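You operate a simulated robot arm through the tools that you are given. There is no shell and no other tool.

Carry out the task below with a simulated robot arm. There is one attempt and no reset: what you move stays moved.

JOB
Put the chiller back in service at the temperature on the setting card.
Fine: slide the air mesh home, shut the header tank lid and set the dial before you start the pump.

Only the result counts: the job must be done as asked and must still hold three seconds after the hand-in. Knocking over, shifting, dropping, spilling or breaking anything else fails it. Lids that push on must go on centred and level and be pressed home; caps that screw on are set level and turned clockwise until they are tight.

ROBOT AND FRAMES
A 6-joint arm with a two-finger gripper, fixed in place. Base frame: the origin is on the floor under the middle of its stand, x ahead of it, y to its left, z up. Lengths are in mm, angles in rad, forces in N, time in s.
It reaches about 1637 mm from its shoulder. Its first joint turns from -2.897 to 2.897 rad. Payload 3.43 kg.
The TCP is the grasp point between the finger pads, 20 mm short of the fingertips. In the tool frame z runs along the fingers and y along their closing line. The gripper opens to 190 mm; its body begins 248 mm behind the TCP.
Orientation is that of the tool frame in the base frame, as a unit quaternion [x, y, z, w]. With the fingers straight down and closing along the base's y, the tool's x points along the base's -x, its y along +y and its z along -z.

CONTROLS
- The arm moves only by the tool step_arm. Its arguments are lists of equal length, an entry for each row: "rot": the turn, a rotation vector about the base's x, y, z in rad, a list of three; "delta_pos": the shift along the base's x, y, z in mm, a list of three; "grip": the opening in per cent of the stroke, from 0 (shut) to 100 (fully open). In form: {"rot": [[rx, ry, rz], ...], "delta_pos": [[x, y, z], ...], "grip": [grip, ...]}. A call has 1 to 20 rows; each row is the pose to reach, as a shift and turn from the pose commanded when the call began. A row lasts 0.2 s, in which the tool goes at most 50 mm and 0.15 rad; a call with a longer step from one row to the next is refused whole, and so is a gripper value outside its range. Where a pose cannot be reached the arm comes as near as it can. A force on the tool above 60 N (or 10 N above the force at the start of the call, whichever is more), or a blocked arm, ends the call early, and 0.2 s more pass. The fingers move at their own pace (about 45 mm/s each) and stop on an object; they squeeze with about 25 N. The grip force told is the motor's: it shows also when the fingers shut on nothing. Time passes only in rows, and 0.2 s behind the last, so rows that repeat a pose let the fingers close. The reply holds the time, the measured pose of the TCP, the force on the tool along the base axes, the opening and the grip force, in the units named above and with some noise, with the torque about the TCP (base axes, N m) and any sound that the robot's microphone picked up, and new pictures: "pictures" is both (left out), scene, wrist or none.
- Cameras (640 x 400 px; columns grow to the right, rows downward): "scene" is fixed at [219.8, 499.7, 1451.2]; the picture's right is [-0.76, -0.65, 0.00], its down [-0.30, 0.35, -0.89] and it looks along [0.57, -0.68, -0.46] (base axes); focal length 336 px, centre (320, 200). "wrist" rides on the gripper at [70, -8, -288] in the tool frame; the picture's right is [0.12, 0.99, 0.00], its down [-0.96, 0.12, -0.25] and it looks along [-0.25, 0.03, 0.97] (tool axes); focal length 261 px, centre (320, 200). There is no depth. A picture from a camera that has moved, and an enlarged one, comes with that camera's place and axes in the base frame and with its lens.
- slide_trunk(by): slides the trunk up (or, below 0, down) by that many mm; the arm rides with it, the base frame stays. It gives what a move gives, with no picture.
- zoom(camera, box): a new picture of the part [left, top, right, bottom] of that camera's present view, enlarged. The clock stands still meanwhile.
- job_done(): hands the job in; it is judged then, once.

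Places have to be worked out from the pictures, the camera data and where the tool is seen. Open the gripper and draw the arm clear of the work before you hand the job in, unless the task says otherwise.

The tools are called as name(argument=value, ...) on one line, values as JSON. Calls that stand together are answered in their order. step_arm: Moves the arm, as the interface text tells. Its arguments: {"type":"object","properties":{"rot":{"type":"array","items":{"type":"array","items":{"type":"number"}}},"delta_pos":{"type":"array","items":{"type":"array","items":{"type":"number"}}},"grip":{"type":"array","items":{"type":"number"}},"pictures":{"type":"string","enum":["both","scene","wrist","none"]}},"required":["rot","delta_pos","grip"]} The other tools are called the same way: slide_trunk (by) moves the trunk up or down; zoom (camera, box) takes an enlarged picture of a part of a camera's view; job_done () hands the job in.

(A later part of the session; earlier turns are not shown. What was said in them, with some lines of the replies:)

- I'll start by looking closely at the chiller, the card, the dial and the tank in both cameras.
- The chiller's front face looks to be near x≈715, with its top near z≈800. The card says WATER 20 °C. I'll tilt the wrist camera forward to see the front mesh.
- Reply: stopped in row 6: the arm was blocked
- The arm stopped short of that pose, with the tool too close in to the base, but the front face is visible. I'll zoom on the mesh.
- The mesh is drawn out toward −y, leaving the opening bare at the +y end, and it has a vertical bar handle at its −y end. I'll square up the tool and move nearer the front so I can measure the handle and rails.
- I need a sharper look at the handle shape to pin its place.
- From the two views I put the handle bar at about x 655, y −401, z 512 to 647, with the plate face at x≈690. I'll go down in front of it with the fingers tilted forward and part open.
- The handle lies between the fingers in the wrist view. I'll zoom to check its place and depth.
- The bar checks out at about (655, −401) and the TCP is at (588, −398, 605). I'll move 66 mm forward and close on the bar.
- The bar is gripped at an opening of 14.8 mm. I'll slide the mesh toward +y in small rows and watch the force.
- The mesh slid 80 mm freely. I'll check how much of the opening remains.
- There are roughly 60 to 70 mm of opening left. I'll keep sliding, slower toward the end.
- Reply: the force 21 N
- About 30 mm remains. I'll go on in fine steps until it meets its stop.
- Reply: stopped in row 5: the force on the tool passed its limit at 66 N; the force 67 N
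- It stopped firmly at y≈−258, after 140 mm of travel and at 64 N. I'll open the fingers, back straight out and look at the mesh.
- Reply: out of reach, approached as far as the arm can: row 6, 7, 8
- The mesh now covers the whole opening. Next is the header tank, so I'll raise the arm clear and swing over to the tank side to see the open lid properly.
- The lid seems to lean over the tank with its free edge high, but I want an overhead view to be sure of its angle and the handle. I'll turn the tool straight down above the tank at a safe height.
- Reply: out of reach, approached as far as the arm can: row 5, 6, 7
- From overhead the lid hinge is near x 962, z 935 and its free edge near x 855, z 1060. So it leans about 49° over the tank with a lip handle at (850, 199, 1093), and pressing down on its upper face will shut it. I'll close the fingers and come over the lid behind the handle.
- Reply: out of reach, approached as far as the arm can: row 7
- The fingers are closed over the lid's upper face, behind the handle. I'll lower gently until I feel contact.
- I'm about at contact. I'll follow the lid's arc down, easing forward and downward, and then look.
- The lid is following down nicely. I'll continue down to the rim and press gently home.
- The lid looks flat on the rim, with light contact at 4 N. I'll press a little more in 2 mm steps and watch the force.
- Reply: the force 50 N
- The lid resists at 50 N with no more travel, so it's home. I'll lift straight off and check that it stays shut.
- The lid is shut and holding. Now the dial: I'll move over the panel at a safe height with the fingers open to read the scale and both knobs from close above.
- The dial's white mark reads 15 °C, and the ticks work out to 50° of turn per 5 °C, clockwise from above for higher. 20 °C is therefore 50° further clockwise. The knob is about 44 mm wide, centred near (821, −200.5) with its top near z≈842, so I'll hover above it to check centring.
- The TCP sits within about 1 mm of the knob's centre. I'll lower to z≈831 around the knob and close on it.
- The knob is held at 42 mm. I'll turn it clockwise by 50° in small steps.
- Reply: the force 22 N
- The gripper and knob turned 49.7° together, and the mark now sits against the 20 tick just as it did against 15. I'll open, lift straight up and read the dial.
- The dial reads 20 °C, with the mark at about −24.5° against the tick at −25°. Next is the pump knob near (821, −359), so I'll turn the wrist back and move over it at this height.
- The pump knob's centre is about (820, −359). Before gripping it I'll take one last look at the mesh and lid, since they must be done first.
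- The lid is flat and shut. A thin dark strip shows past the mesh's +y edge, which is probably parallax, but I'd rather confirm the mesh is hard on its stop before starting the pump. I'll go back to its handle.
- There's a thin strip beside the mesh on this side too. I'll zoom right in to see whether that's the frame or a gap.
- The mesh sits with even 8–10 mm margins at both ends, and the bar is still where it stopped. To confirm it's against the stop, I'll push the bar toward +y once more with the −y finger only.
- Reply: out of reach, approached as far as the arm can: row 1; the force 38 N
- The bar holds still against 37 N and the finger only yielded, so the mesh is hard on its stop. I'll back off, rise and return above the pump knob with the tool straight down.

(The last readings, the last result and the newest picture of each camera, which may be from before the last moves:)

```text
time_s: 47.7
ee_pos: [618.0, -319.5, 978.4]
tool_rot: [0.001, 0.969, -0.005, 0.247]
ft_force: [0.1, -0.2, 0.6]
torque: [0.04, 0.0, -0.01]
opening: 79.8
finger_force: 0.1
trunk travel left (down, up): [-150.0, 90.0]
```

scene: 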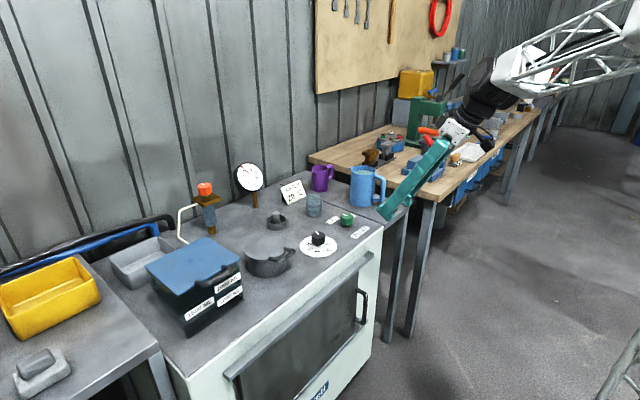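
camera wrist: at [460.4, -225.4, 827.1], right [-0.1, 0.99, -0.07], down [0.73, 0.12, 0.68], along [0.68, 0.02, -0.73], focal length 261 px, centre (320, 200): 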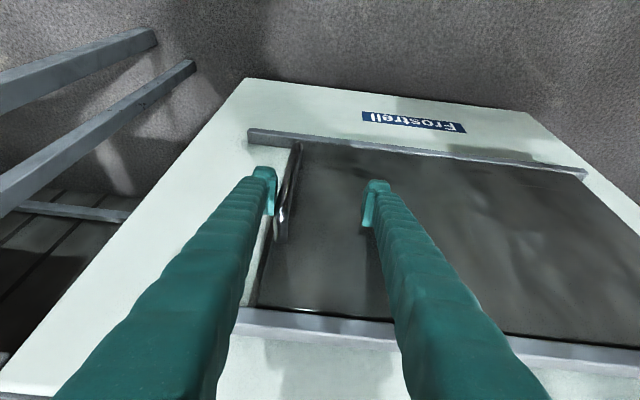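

I'm clear of the front. Now I'll straighten the tool and move over the pump knob.

step_arm(rot=[[0, 0.1, 0], [0, 0.2, 0], [0, 0.3, 0], [0, 0.4, 0], [0, 0.499, 0], [0, 0.499, 0], [0, 0.499, 0], [0, 0.499, 0]], delta_pos=[[40, -8, 10], [80, -16, 10], [120, -24, 10], [160, -32, 5], [195, -39, -5], [202, -39.5, -25], [202, -39.5, -44], [202, -39.5, -44]], grip=[42, 42, 42, 42, 42, 42, 42, 42])

zoom(camera="wrist", box=[240, 110, 400, 270])

```text
time_s: 49.5
ee_pos: [818.5, -359.6, 932.7]
tool_rot: [0.001, 1.0, -0.005, 0.0]
ft_force: [0.0, -0.4, 0.2]
torque: [-0.01, -0.01, -0.04]
opening: 80.0
finger_force: 0.0
trunk travel left (down, up): [-150.0, 90.0]
camera wrist: at [749.4, -364.4, 1221.8], right [-0.12, 0.99, -0.01], down [0.96, 0.12, 0.25], along [0.25, 0.02, -0.97], focal length 261 px, centre (320, 200)
```

scene: 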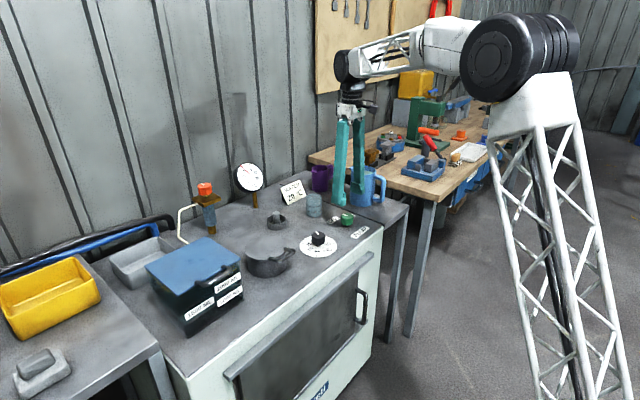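
wrist: 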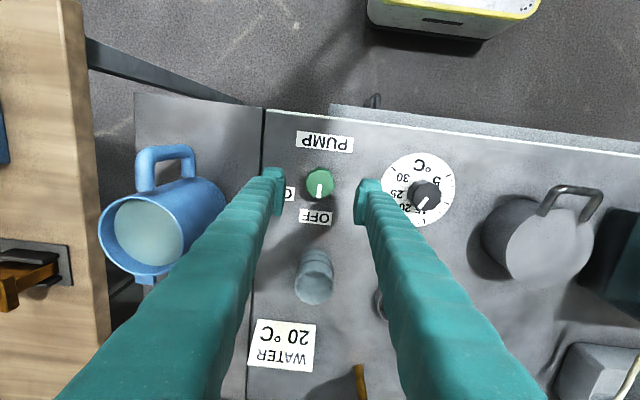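

```text
2.50 times, centred on (320, 190) of wrist
camera zoom: at [749.4, -364.4, 1221.8], right [-0.12, 0.99, -0.01], down [0.96, 0.12, 0.25], along [0.25, 0.02, -0.97], focal length 652 px, centre (320, 225)
```

zoom: 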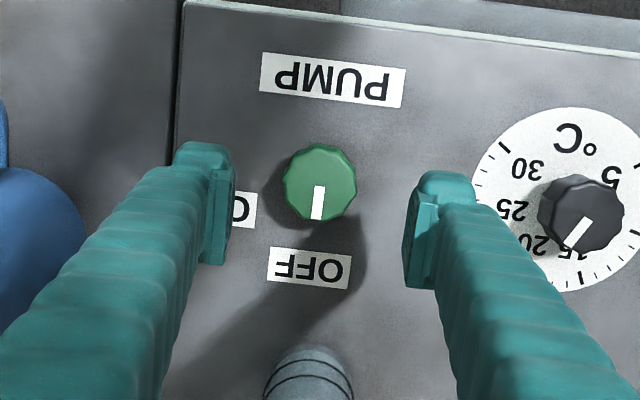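

The knob is centred to within 2 mm. I'll lower around it and close.

step_arm(rot=[[0, 0, 0], [0, 0, 0], [0, 0, 0], [0, 0, 0], [0, 0, 0], [0, 0, 0], [0, 0, 0], [0, 0, 0], [0, 0, 0], [0, 0, 0]], delta_pos=[[1.5, 0.4, -30], [1.5, 0.4, -60], [1.5, 0.4, -85], [1.5, 0.4, -102], [1.5, 0.4, -102], [1.5, 0.4, -102], [1.5, 0.4, -102], [1.5, 0.4, -102], [1.5, 0.4, -102], [1.5, 0.4, -102]], grip=[42, 42, 42, 42, 42, 30, 20, 10, 0, 0])

zoom(camera="wrist", box=[260, 130, 380, 250])

zoom(camera="scene", box=[290, 180, 400, 260])

```text
time_s: 51.7
ee_pos: [817.8, -360.5, 830.1]
tool_rot: [0.0, 1.0, -0.007, 0.0]
ft_force: [-0.8, -33.3, -2.2]
torque: [-0.22, -0.12, -0.05]
opening: 42.8
finger_force: 45.5
trunk travel left (down, up): [-150.0, 90.0]
camera wrist: at [749.2, -364.5, 1119.3], right [-0.12, 0.99, -0.01], down [0.96, 0.12, 0.25], along [0.25, 0.02, -0.97], focal length 261 px, centre (320, 200)
```

scene: 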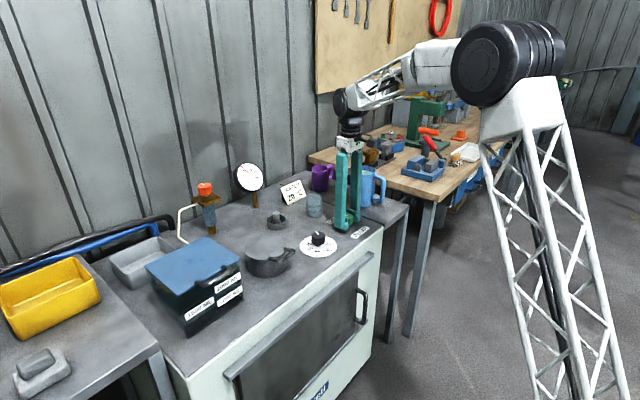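
wrist: 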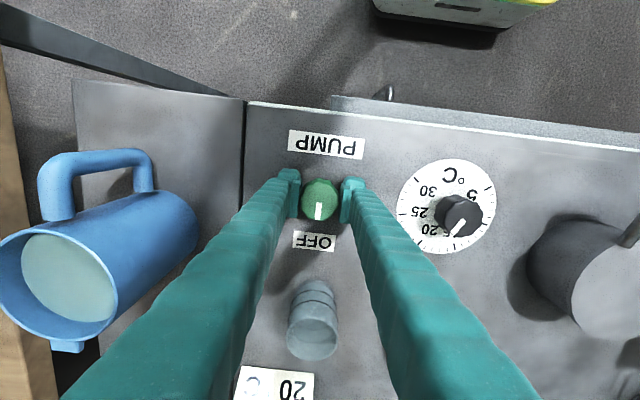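

```text
3.33 times, centred on (320, 190) of wrist
camera zoom: at [749.2, -364.5, 1119.3], right [-0.12, 0.99, -0.01], down [0.96, 0.12, 0.25], along [0.25, 0.02, -0.97], focal length 869 px, centre (320, 233)
```

zoom: 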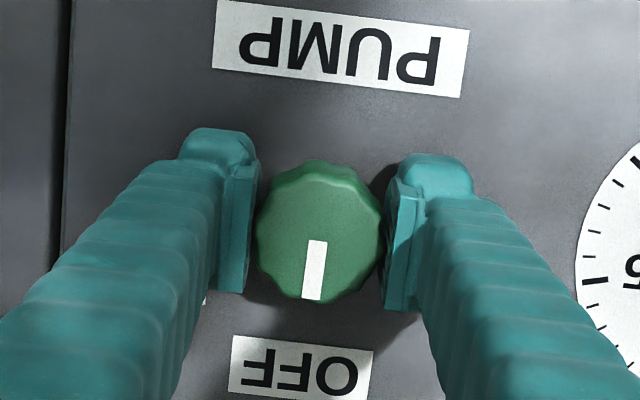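

```text
5.00 times, centred on (345, 220) of scene
camera zoom: at [219.8, 499.7, 1451.2], right [-0.76, -0.65, 0.0], down [-0.3, 0.35, -0.89], along [0.57, -0.68, -0.46], focal length 1679 px, centre (195, 100)
```

zoom: 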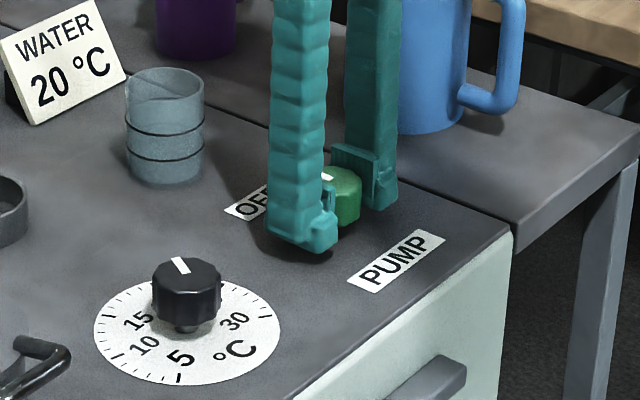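

The grip holds at 42.8 mm, but there is 33 N of side load along −y, so I'm slightly off the knob's axis. I'll ease 1.5 mm that way before turning.

step_arm(rot=[[0, 0, 0], [0, 0, 0], [0, 0, 0]], delta_pos=[[0, -0.7, 0], [0, -1.5, 0], [0, -1.5, 0]], grip=[0, 0, 0], pictures="none")

```text
time_s: 52.5
ee_pos: [818.4, -360.5, 829.3]
tool_rot: [0.0, 1.0, -0.005, 0.0]
ft_force: [-6.6, -27.4, -1.4]
torque: [-0.18, 0.26, -0.01]
opening: 42.5
finger_force: 44.3
trunk travel left (down, up): [-150.0, 90.0]
```

It's still 27 N, so I'll ease over a little more.

step_arm(rot=[[0, 0, 0], [0, 0, 0], [0, 0, 0]], delta_pos=[[0, -1, 0], [0, -2, 0], [0, -2, 0]], grip=[0, 0, 0], pictures="none")

```text
time_s: 53.3
ee_pos: [819.3, -360.3, 830.7]
tool_rot: [-0.001, 1.0, -0.005, -0.001]
ft_force: [-19.3, 6.2, -0.5]
torque: [0.11, 0.4, -0.02]
opening: 42.9
finger_force: 45.4
trunk travel left (down, up): [-150.0, 90.0]
```

The side load in y is gone, but 19 N remains along −x. I'll ease 1 mm that way.

step_arm(rot=[[0, 0, 0], [0, 0, 0], [0, 0, 0]], delta_pos=[[-0.5, 0.3, 0], [-1, 0.3, 0], [-1, 0.3, 0]], grip=[0, 0, 0], pictures="none")

```text
time_s: 54.1
ee_pos: [818.9, -360.0, 830.0]
tool_rot: [0.0, 1.0, -0.006, -0.001]
ft_force: [-5.0, 26.7, -6.3]
torque: [0.28, -0.06, 0.08]
opening: 42.8
finger_force: 45.4
trunk travel left (down, up): [-150.0, 90.0]
```

The readings wander by about ±1 mm worth of load, which is acceptable. I'll turn the pump knob 90° clockwise from OFF to ON.

step_arm(rot=[[0, 0, -0.13], [0, 0, -0.26], [0, 0, -0.39], [0, 0, -0.52], [0, 0, -0.65], [0, 0, -0.78], [0, 0, -0.91], [0, 0, -1.04], [0, 0, -1.17], [0, 0, -1.3], [0, 0, -1.43], [0, 0, -1.571], [0, 0, -1.571]], delta_pos=[[0, 0.8, 0], [0, 0.8, 0], [0, 0.8, 0], [0, 0.8, 0], [0, 0.8, 0], [0, 0.8, 0], [0, 0.8, 0], [0, 0.8, 0], [0, 0.8, 0], [0, 0.8, 0], [0, 0.8, 0], [0, 0.8, 0], [0, 0.8, 0]], grip=[0, 0, 0, 0, 0, 0, 0, 0, 0, 0, 0, 0, 0])

zoom(camera="wrist", box=[240, 110, 400, 270])

zoom(camera="scene", box=[290, 180, 400, 260])

```text
time_s: 56.9
ee_pos: [820.0, -362.9, 831.1]
tool_rot: [0.708, 0.706, -0.004, -0.003]
ft_force: [43.8, 7.5, 7.6]
torque: [-0.13, -0.42, 0.39]
opening: 42.9
finger_force: 45.1
trunk travel left (down, up): [-150.0, 90.0]
camera wrist: at [815.8, -290.9, 1120.7], right [0.99, 0.12, -0.01], down [0.12, -0.96, 0.25], along [0.02, -0.25, -0.97], focal length 261 px, centre (320, 200)
```

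scene: 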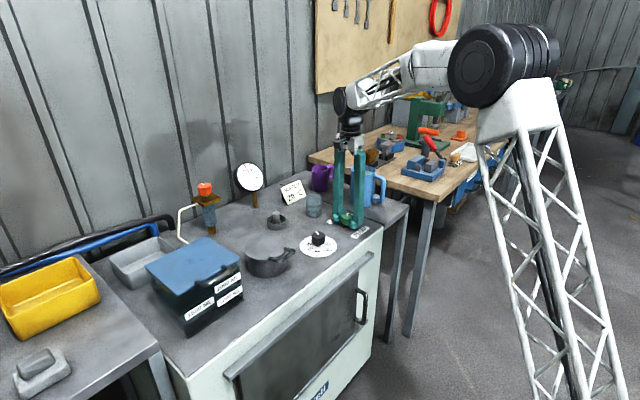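
wrist: 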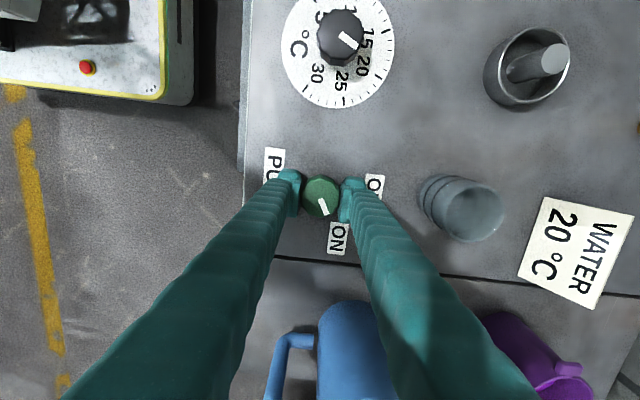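

```text
2.50 times, centred on (320, 190) of wrist
camera zoom: at [815.8, -290.9, 1120.7], right [0.99, 0.12, -0.01], down [0.12, -0.96, 0.25], along [0.02, -0.25, -0.97], focal length 652 px, centre (320, 225)
```

zoom: 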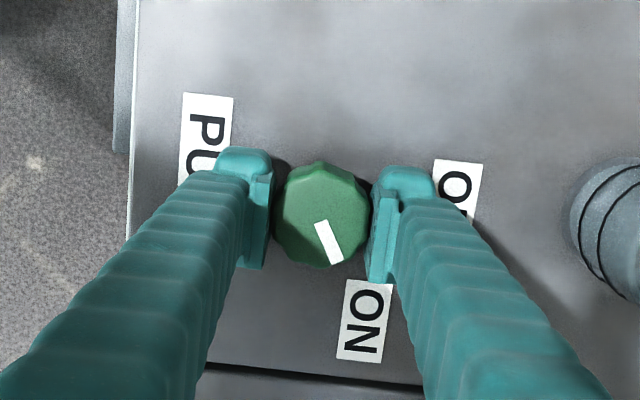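

```text
5.00 times, centred on (345, 220) of scene
camera zoom: at [219.8, 499.7, 1451.2], right [-0.76, -0.65, 0.0], down [-0.3, 0.35, -0.89], along [0.57, -0.68, -0.46], focal length 1679 px, centre (195, 100)
```

zoom: 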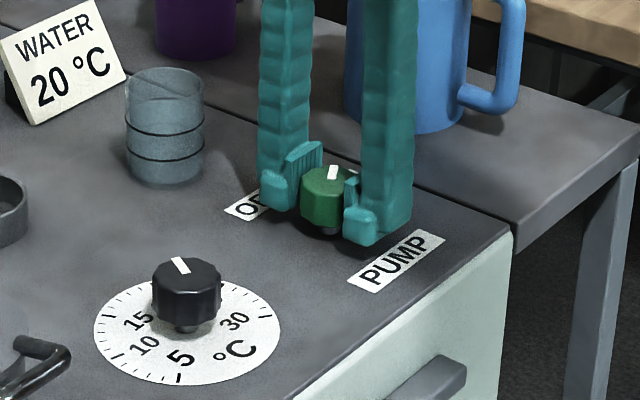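

The pump knob turned to the ON label and stopped there. The mark is at −59° and the ON label lies at about −62°, so the gripper slipped the rest of the way against the end stop. I'll open, lift straight off and check.

step_arm(rot=[[0, 0, 0], [0, 0, 0], [0, 0, 0], [0, 0, 0], [0, 0, 0], [0, 0, 0], [0, 0, 0], [0, 0, 0], [0, 0, 0]], delta_pos=[[0, 0, 0], [0, 0, 0], [0, 0, 0], [0, 0, 0], [0, 0, 25], [0, 0, 60], [0, 0, 100], [0, 0, 140], [0, 0, 140]], grip=[25, 42, 42, 42, 42, 42, 42, 42, 42])

zoom(camera="wrist", box=[240, 90, 400, 250])

zoom(camera="scene", box=[290, 180, 400, 260])

```text
time_s: 58.9
ee_pos: [819.3, -359.0, 971.9]
tool_rot: [0.707, 0.707, -0.003, -0.003]
ft_force: [0.1, 0.7, 0.0]
torque: [-0.01, 0.01, 0.0]
opening: 79.8
finger_force: 0.0
trunk travel left (down, up): [-150.0, 90.0]
camera wrist: at [815.1, -288.6, 1261.1], right [0.99, 0.12, -0.01], down [0.12, -0.96, 0.25], along [0.02, -0.25, -0.97], focal length 261 px, centre (320, 200)
```

scene: 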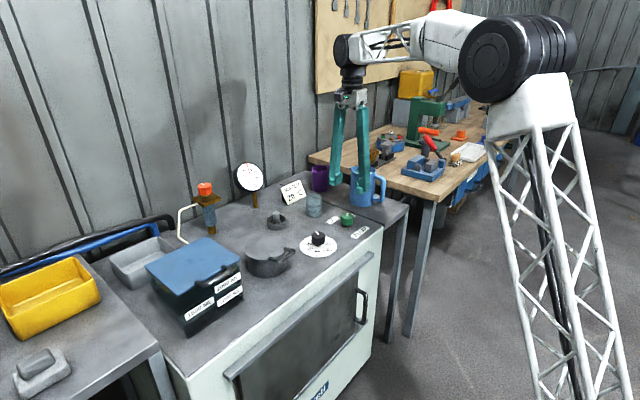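
wrist: 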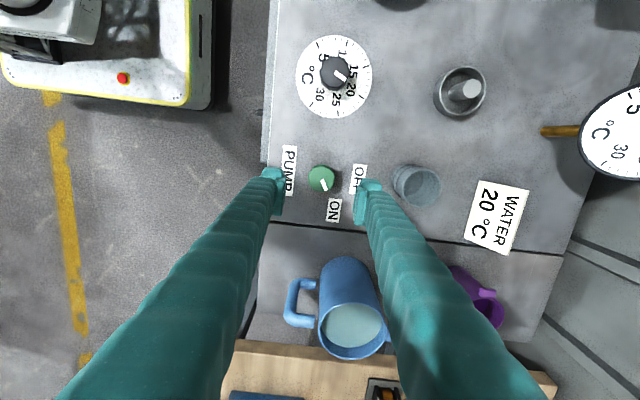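

```text
2.50 times, centred on (320, 170) of wrist
camera zoom: at [815.1, -288.6, 1261.1], right [0.99, 0.12, -0.01], down [0.12, -0.96, 0.25], along [0.02, -0.25, -0.97], focal length 652 px, centre (320, 275)
```

zoom: 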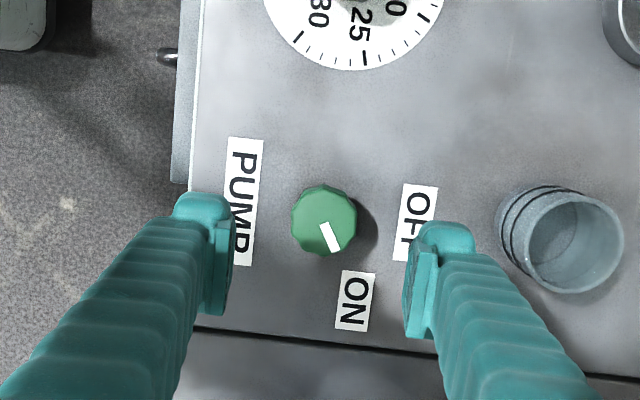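

```text
5.00 times, centred on (345, 220) of scene
camera zoom: at [219.8, 499.7, 1451.2], right [-0.76, -0.65, 0.0], down [-0.3, 0.35, -0.89], along [0.57, -0.68, -0.46], focal length 1679 px, centre (195, 100)
```

zoom: 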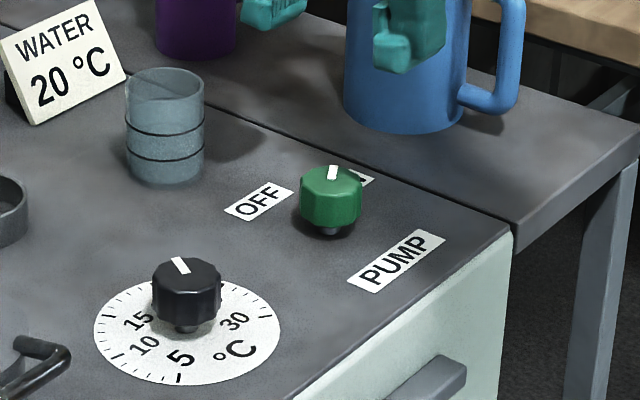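

The mark points toward ON. I'll measure its angle more closely against the ON label.

zoom(camera="wrist", box=[290, 150, 360, 230])

zoom(camera="scene", box=[325, 200, 375, 240])

```text
5.00 times, centred on (325, 190) of wrist
camera zoom: at [815.1, -288.6, 1261.1], right [0.99, 0.12, -0.01], down [0.12, -0.96, 0.25], along [0.02, -0.25, -0.97], focal length 1303 px, centre (295, 250)
```

zoom: 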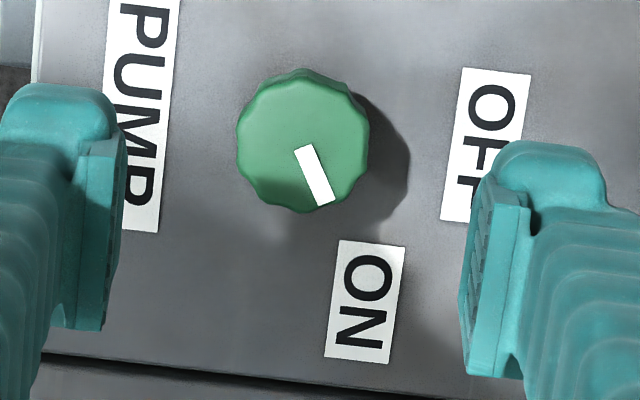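

```text
10.00 times, centred on (350, 220) of scene
camera zoom: at [219.8, 499.7, 1451.2], right [-0.76, -0.65, 0.0], down [-0.3, 0.35, -0.89], along [0.57, -0.68, -0.46], focal length 3358 px, centre (20, 0)
```

zoom: 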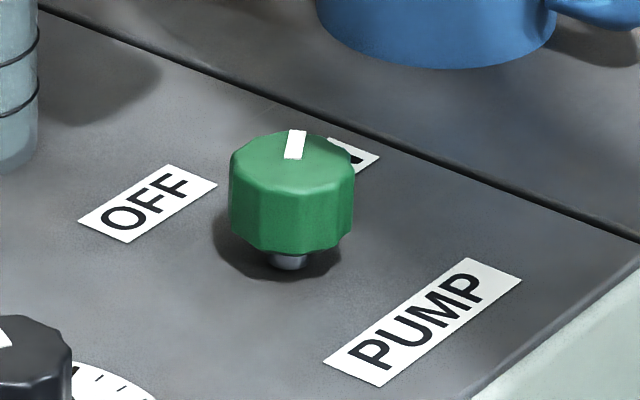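

The pump mark measures −60.5°, in line with the ON label, and the dial is undisturbed. I'll raise the arm, turn the wrist back, open the gripper and withdraw clear.

step_arm(rot=[[0, 0, 0], [0, 0, 0], [0, 0, 0], [0, 0, 0.14], [0, 0, 0.28], [0, 0, 0.42], [0, 0, 0.56], [0, 0, 0.7], [0, 0, 0.84], [0, 0, 0.98], [0, 0, 1.12], [0, 0, 1.26], [0, 0, 1.4], [0, 0, 1.54], [0, 0, 1.571], [0, 0, 1.571]], delta_pos=[[0, 0, 45], [0, 0, 90], [0, 0, 135], [-10, 5, 180], [-35, 10, 200], [-60, 20, 220], [-85, 35, 235], [-110, 50, 250], [-135, 65, 250], [-160, 80, 250], [-185, 95, 250], [-210, 110, 250], [-235, 120, 250], [-255, 130, 250], [-265, 135, 250], [-265, 135, 250]], grip=[42, 42, 42, 50, 60, 70, 80, 90, 100, 100, 100, 100, 100, 100, 100, 100])

zoom(camera="scene", box=[230, 150, 410, 270])

zoom(camera="scene", box=[90, 170, 270, 340])

zoom(camera="wrist", box=[220, 150, 430, 400])

```text
time_s: 62.3
ee_pos: [553.8, -225.7, 1221.7]
tool_rot: [-0.001, 1.0, -0.006, 0.0]
ft_force: [-0.2, -0.1, 0.5]
torque: [-0.04, 0.01, 0.03]
opening: 190.1
finger_force: 0.0
trunk travel left (down, up): [-150.0, 90.0]
camera wrist: at [485.1, -230.7, 1510.6], right [-0.12, 0.99, -0.01], down [0.96, 0.12, 0.25], along [0.25, 0.02, -0.97], focal length 261 px, centre (320, 200)
```

scene: 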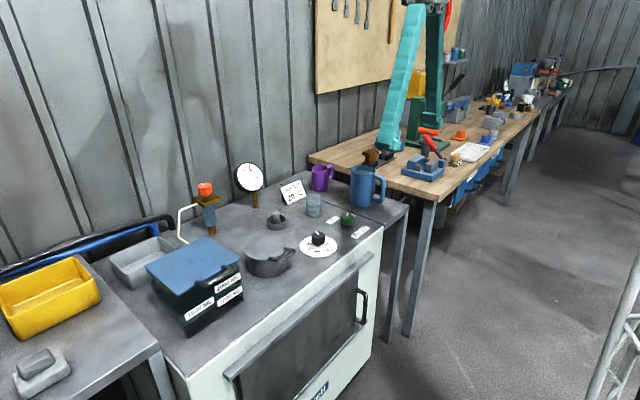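
wrist: 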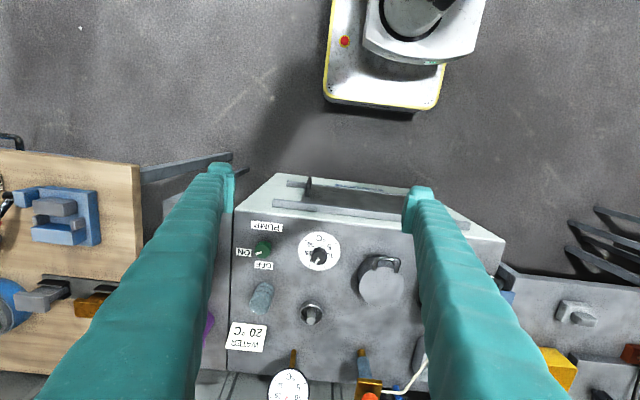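

```text
3.33 times, centred on (320, 210) of scene
camera zoom: at [219.8, 499.7, 1451.2], right [-0.76, -0.65, 0.0], down [-0.3, 0.35, -0.89], along [0.57, -0.68, -0.46], focal length 1119 px, centre (320, 167)
```

zoom: 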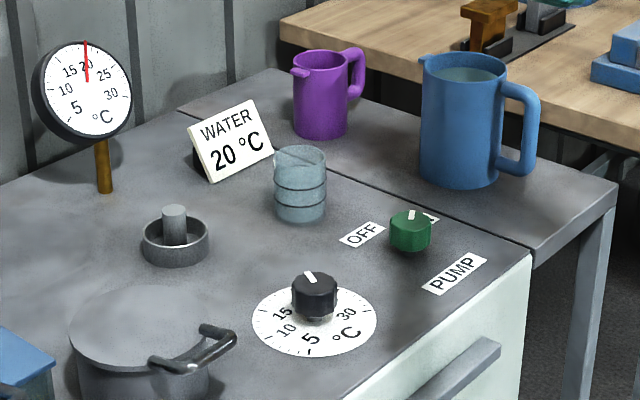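

```text
2.35 times, centred on (180, 255) of scene
camera zoom: at [219.8, 499.7, 1451.2], right [-0.76, -0.65, 0.0], down [-0.3, 0.35, -0.89], along [0.57, -0.68, -0.46], focal length 790 px, centre (649, 71)
```

zoom: 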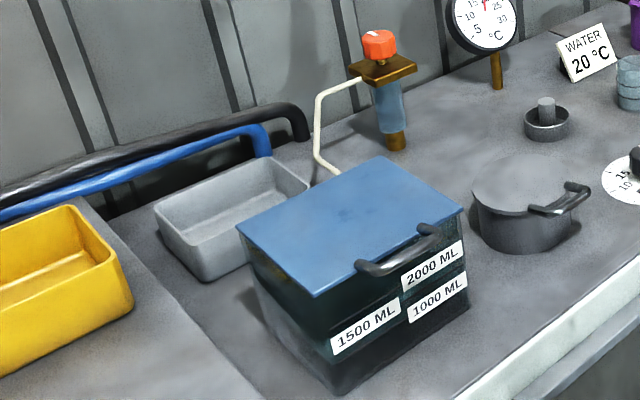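

```text
1.60 times, centred on (325, 275) of wrist
camera zoom: at [485.1, -230.7, 1510.6], right [-0.12, 0.99, -0.01], down [0.96, 0.12, 0.25], along [0.25, 0.02, -0.97], focal length 417 px, centre (312, 80)
```

zoom: 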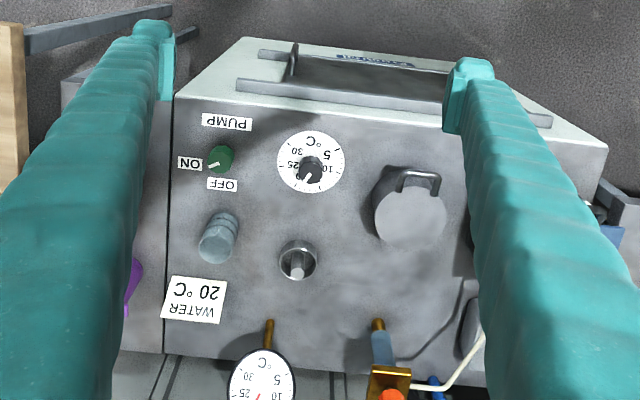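

The gauge needle has moved to about 20 °C, which shows the chiller is running. I'll read it closely before handing in.

zoom(camera="scene", box=[230, 155, 270, 210])

zoom(camera="wrist", box=[230, 220, 350, 290])

```text
7.27 times, centred on (250, 182) of scene
camera zoom: at [219.8, 499.7, 1451.2], right [-0.76, -0.65, 0.0], down [-0.3, 0.35, -0.89], along [0.57, -0.68, -0.46], focal length 2442 px, centre (829, 327)
```

zoom: 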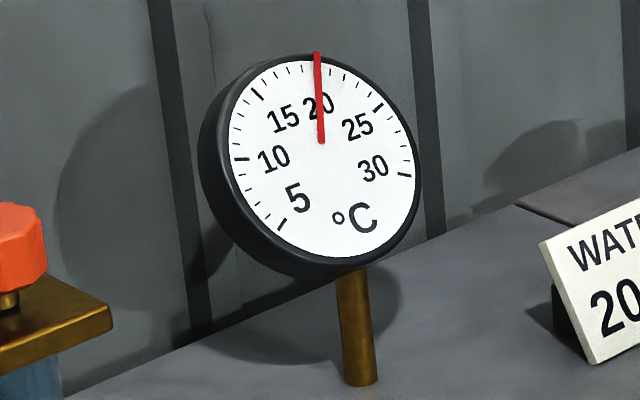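

```text
5.33 times, centred on (290, 255) of wrist
camera zoom: at [485.1, -230.7, 1510.6], right [-0.12, 0.99, -0.01], down [0.96, 0.12, 0.25], along [0.25, 0.02, -0.97], focal length 1390 px, centre (480, -93)
```

zoom: 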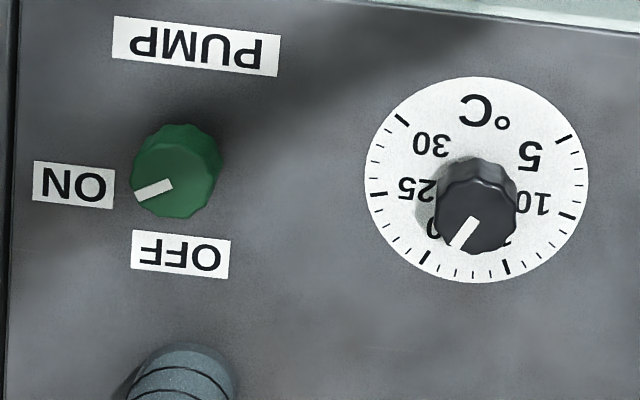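

The gauge reads 20 °C and the dial mark is on 20. The pump mark points at ON, the lid is flat shut, the mesh is at its stop and the arm is clear with the gripper open. I'm handing in.

job_done()

```text
The job is handed in.
```

The chiller is back in service at 20 °C, the temperature on the setting card, and I've handed the job in. No verdict has come back.

| Step | State at hand-in |
|---|---|
| Air mesh | Slid home about 140 mm. I pushed it again before starting the pump, and it held at its stop against 37 N. |
| Header tank lid | Shut, pressed home at about 50 N, and sitting flat. |
| Dial | Turned from 15 to 20 °C. The mark sits on the 20 tick. |
| Pump | Turned from OFF to ON last, after the other three. The mark points at the ON label. |

After the pump was turned on, the gauge needle moved up to 20 °C, which suggests the chiller is running. I saw nothing else moved or knocked. The arm is withdrawn with the gripper open.
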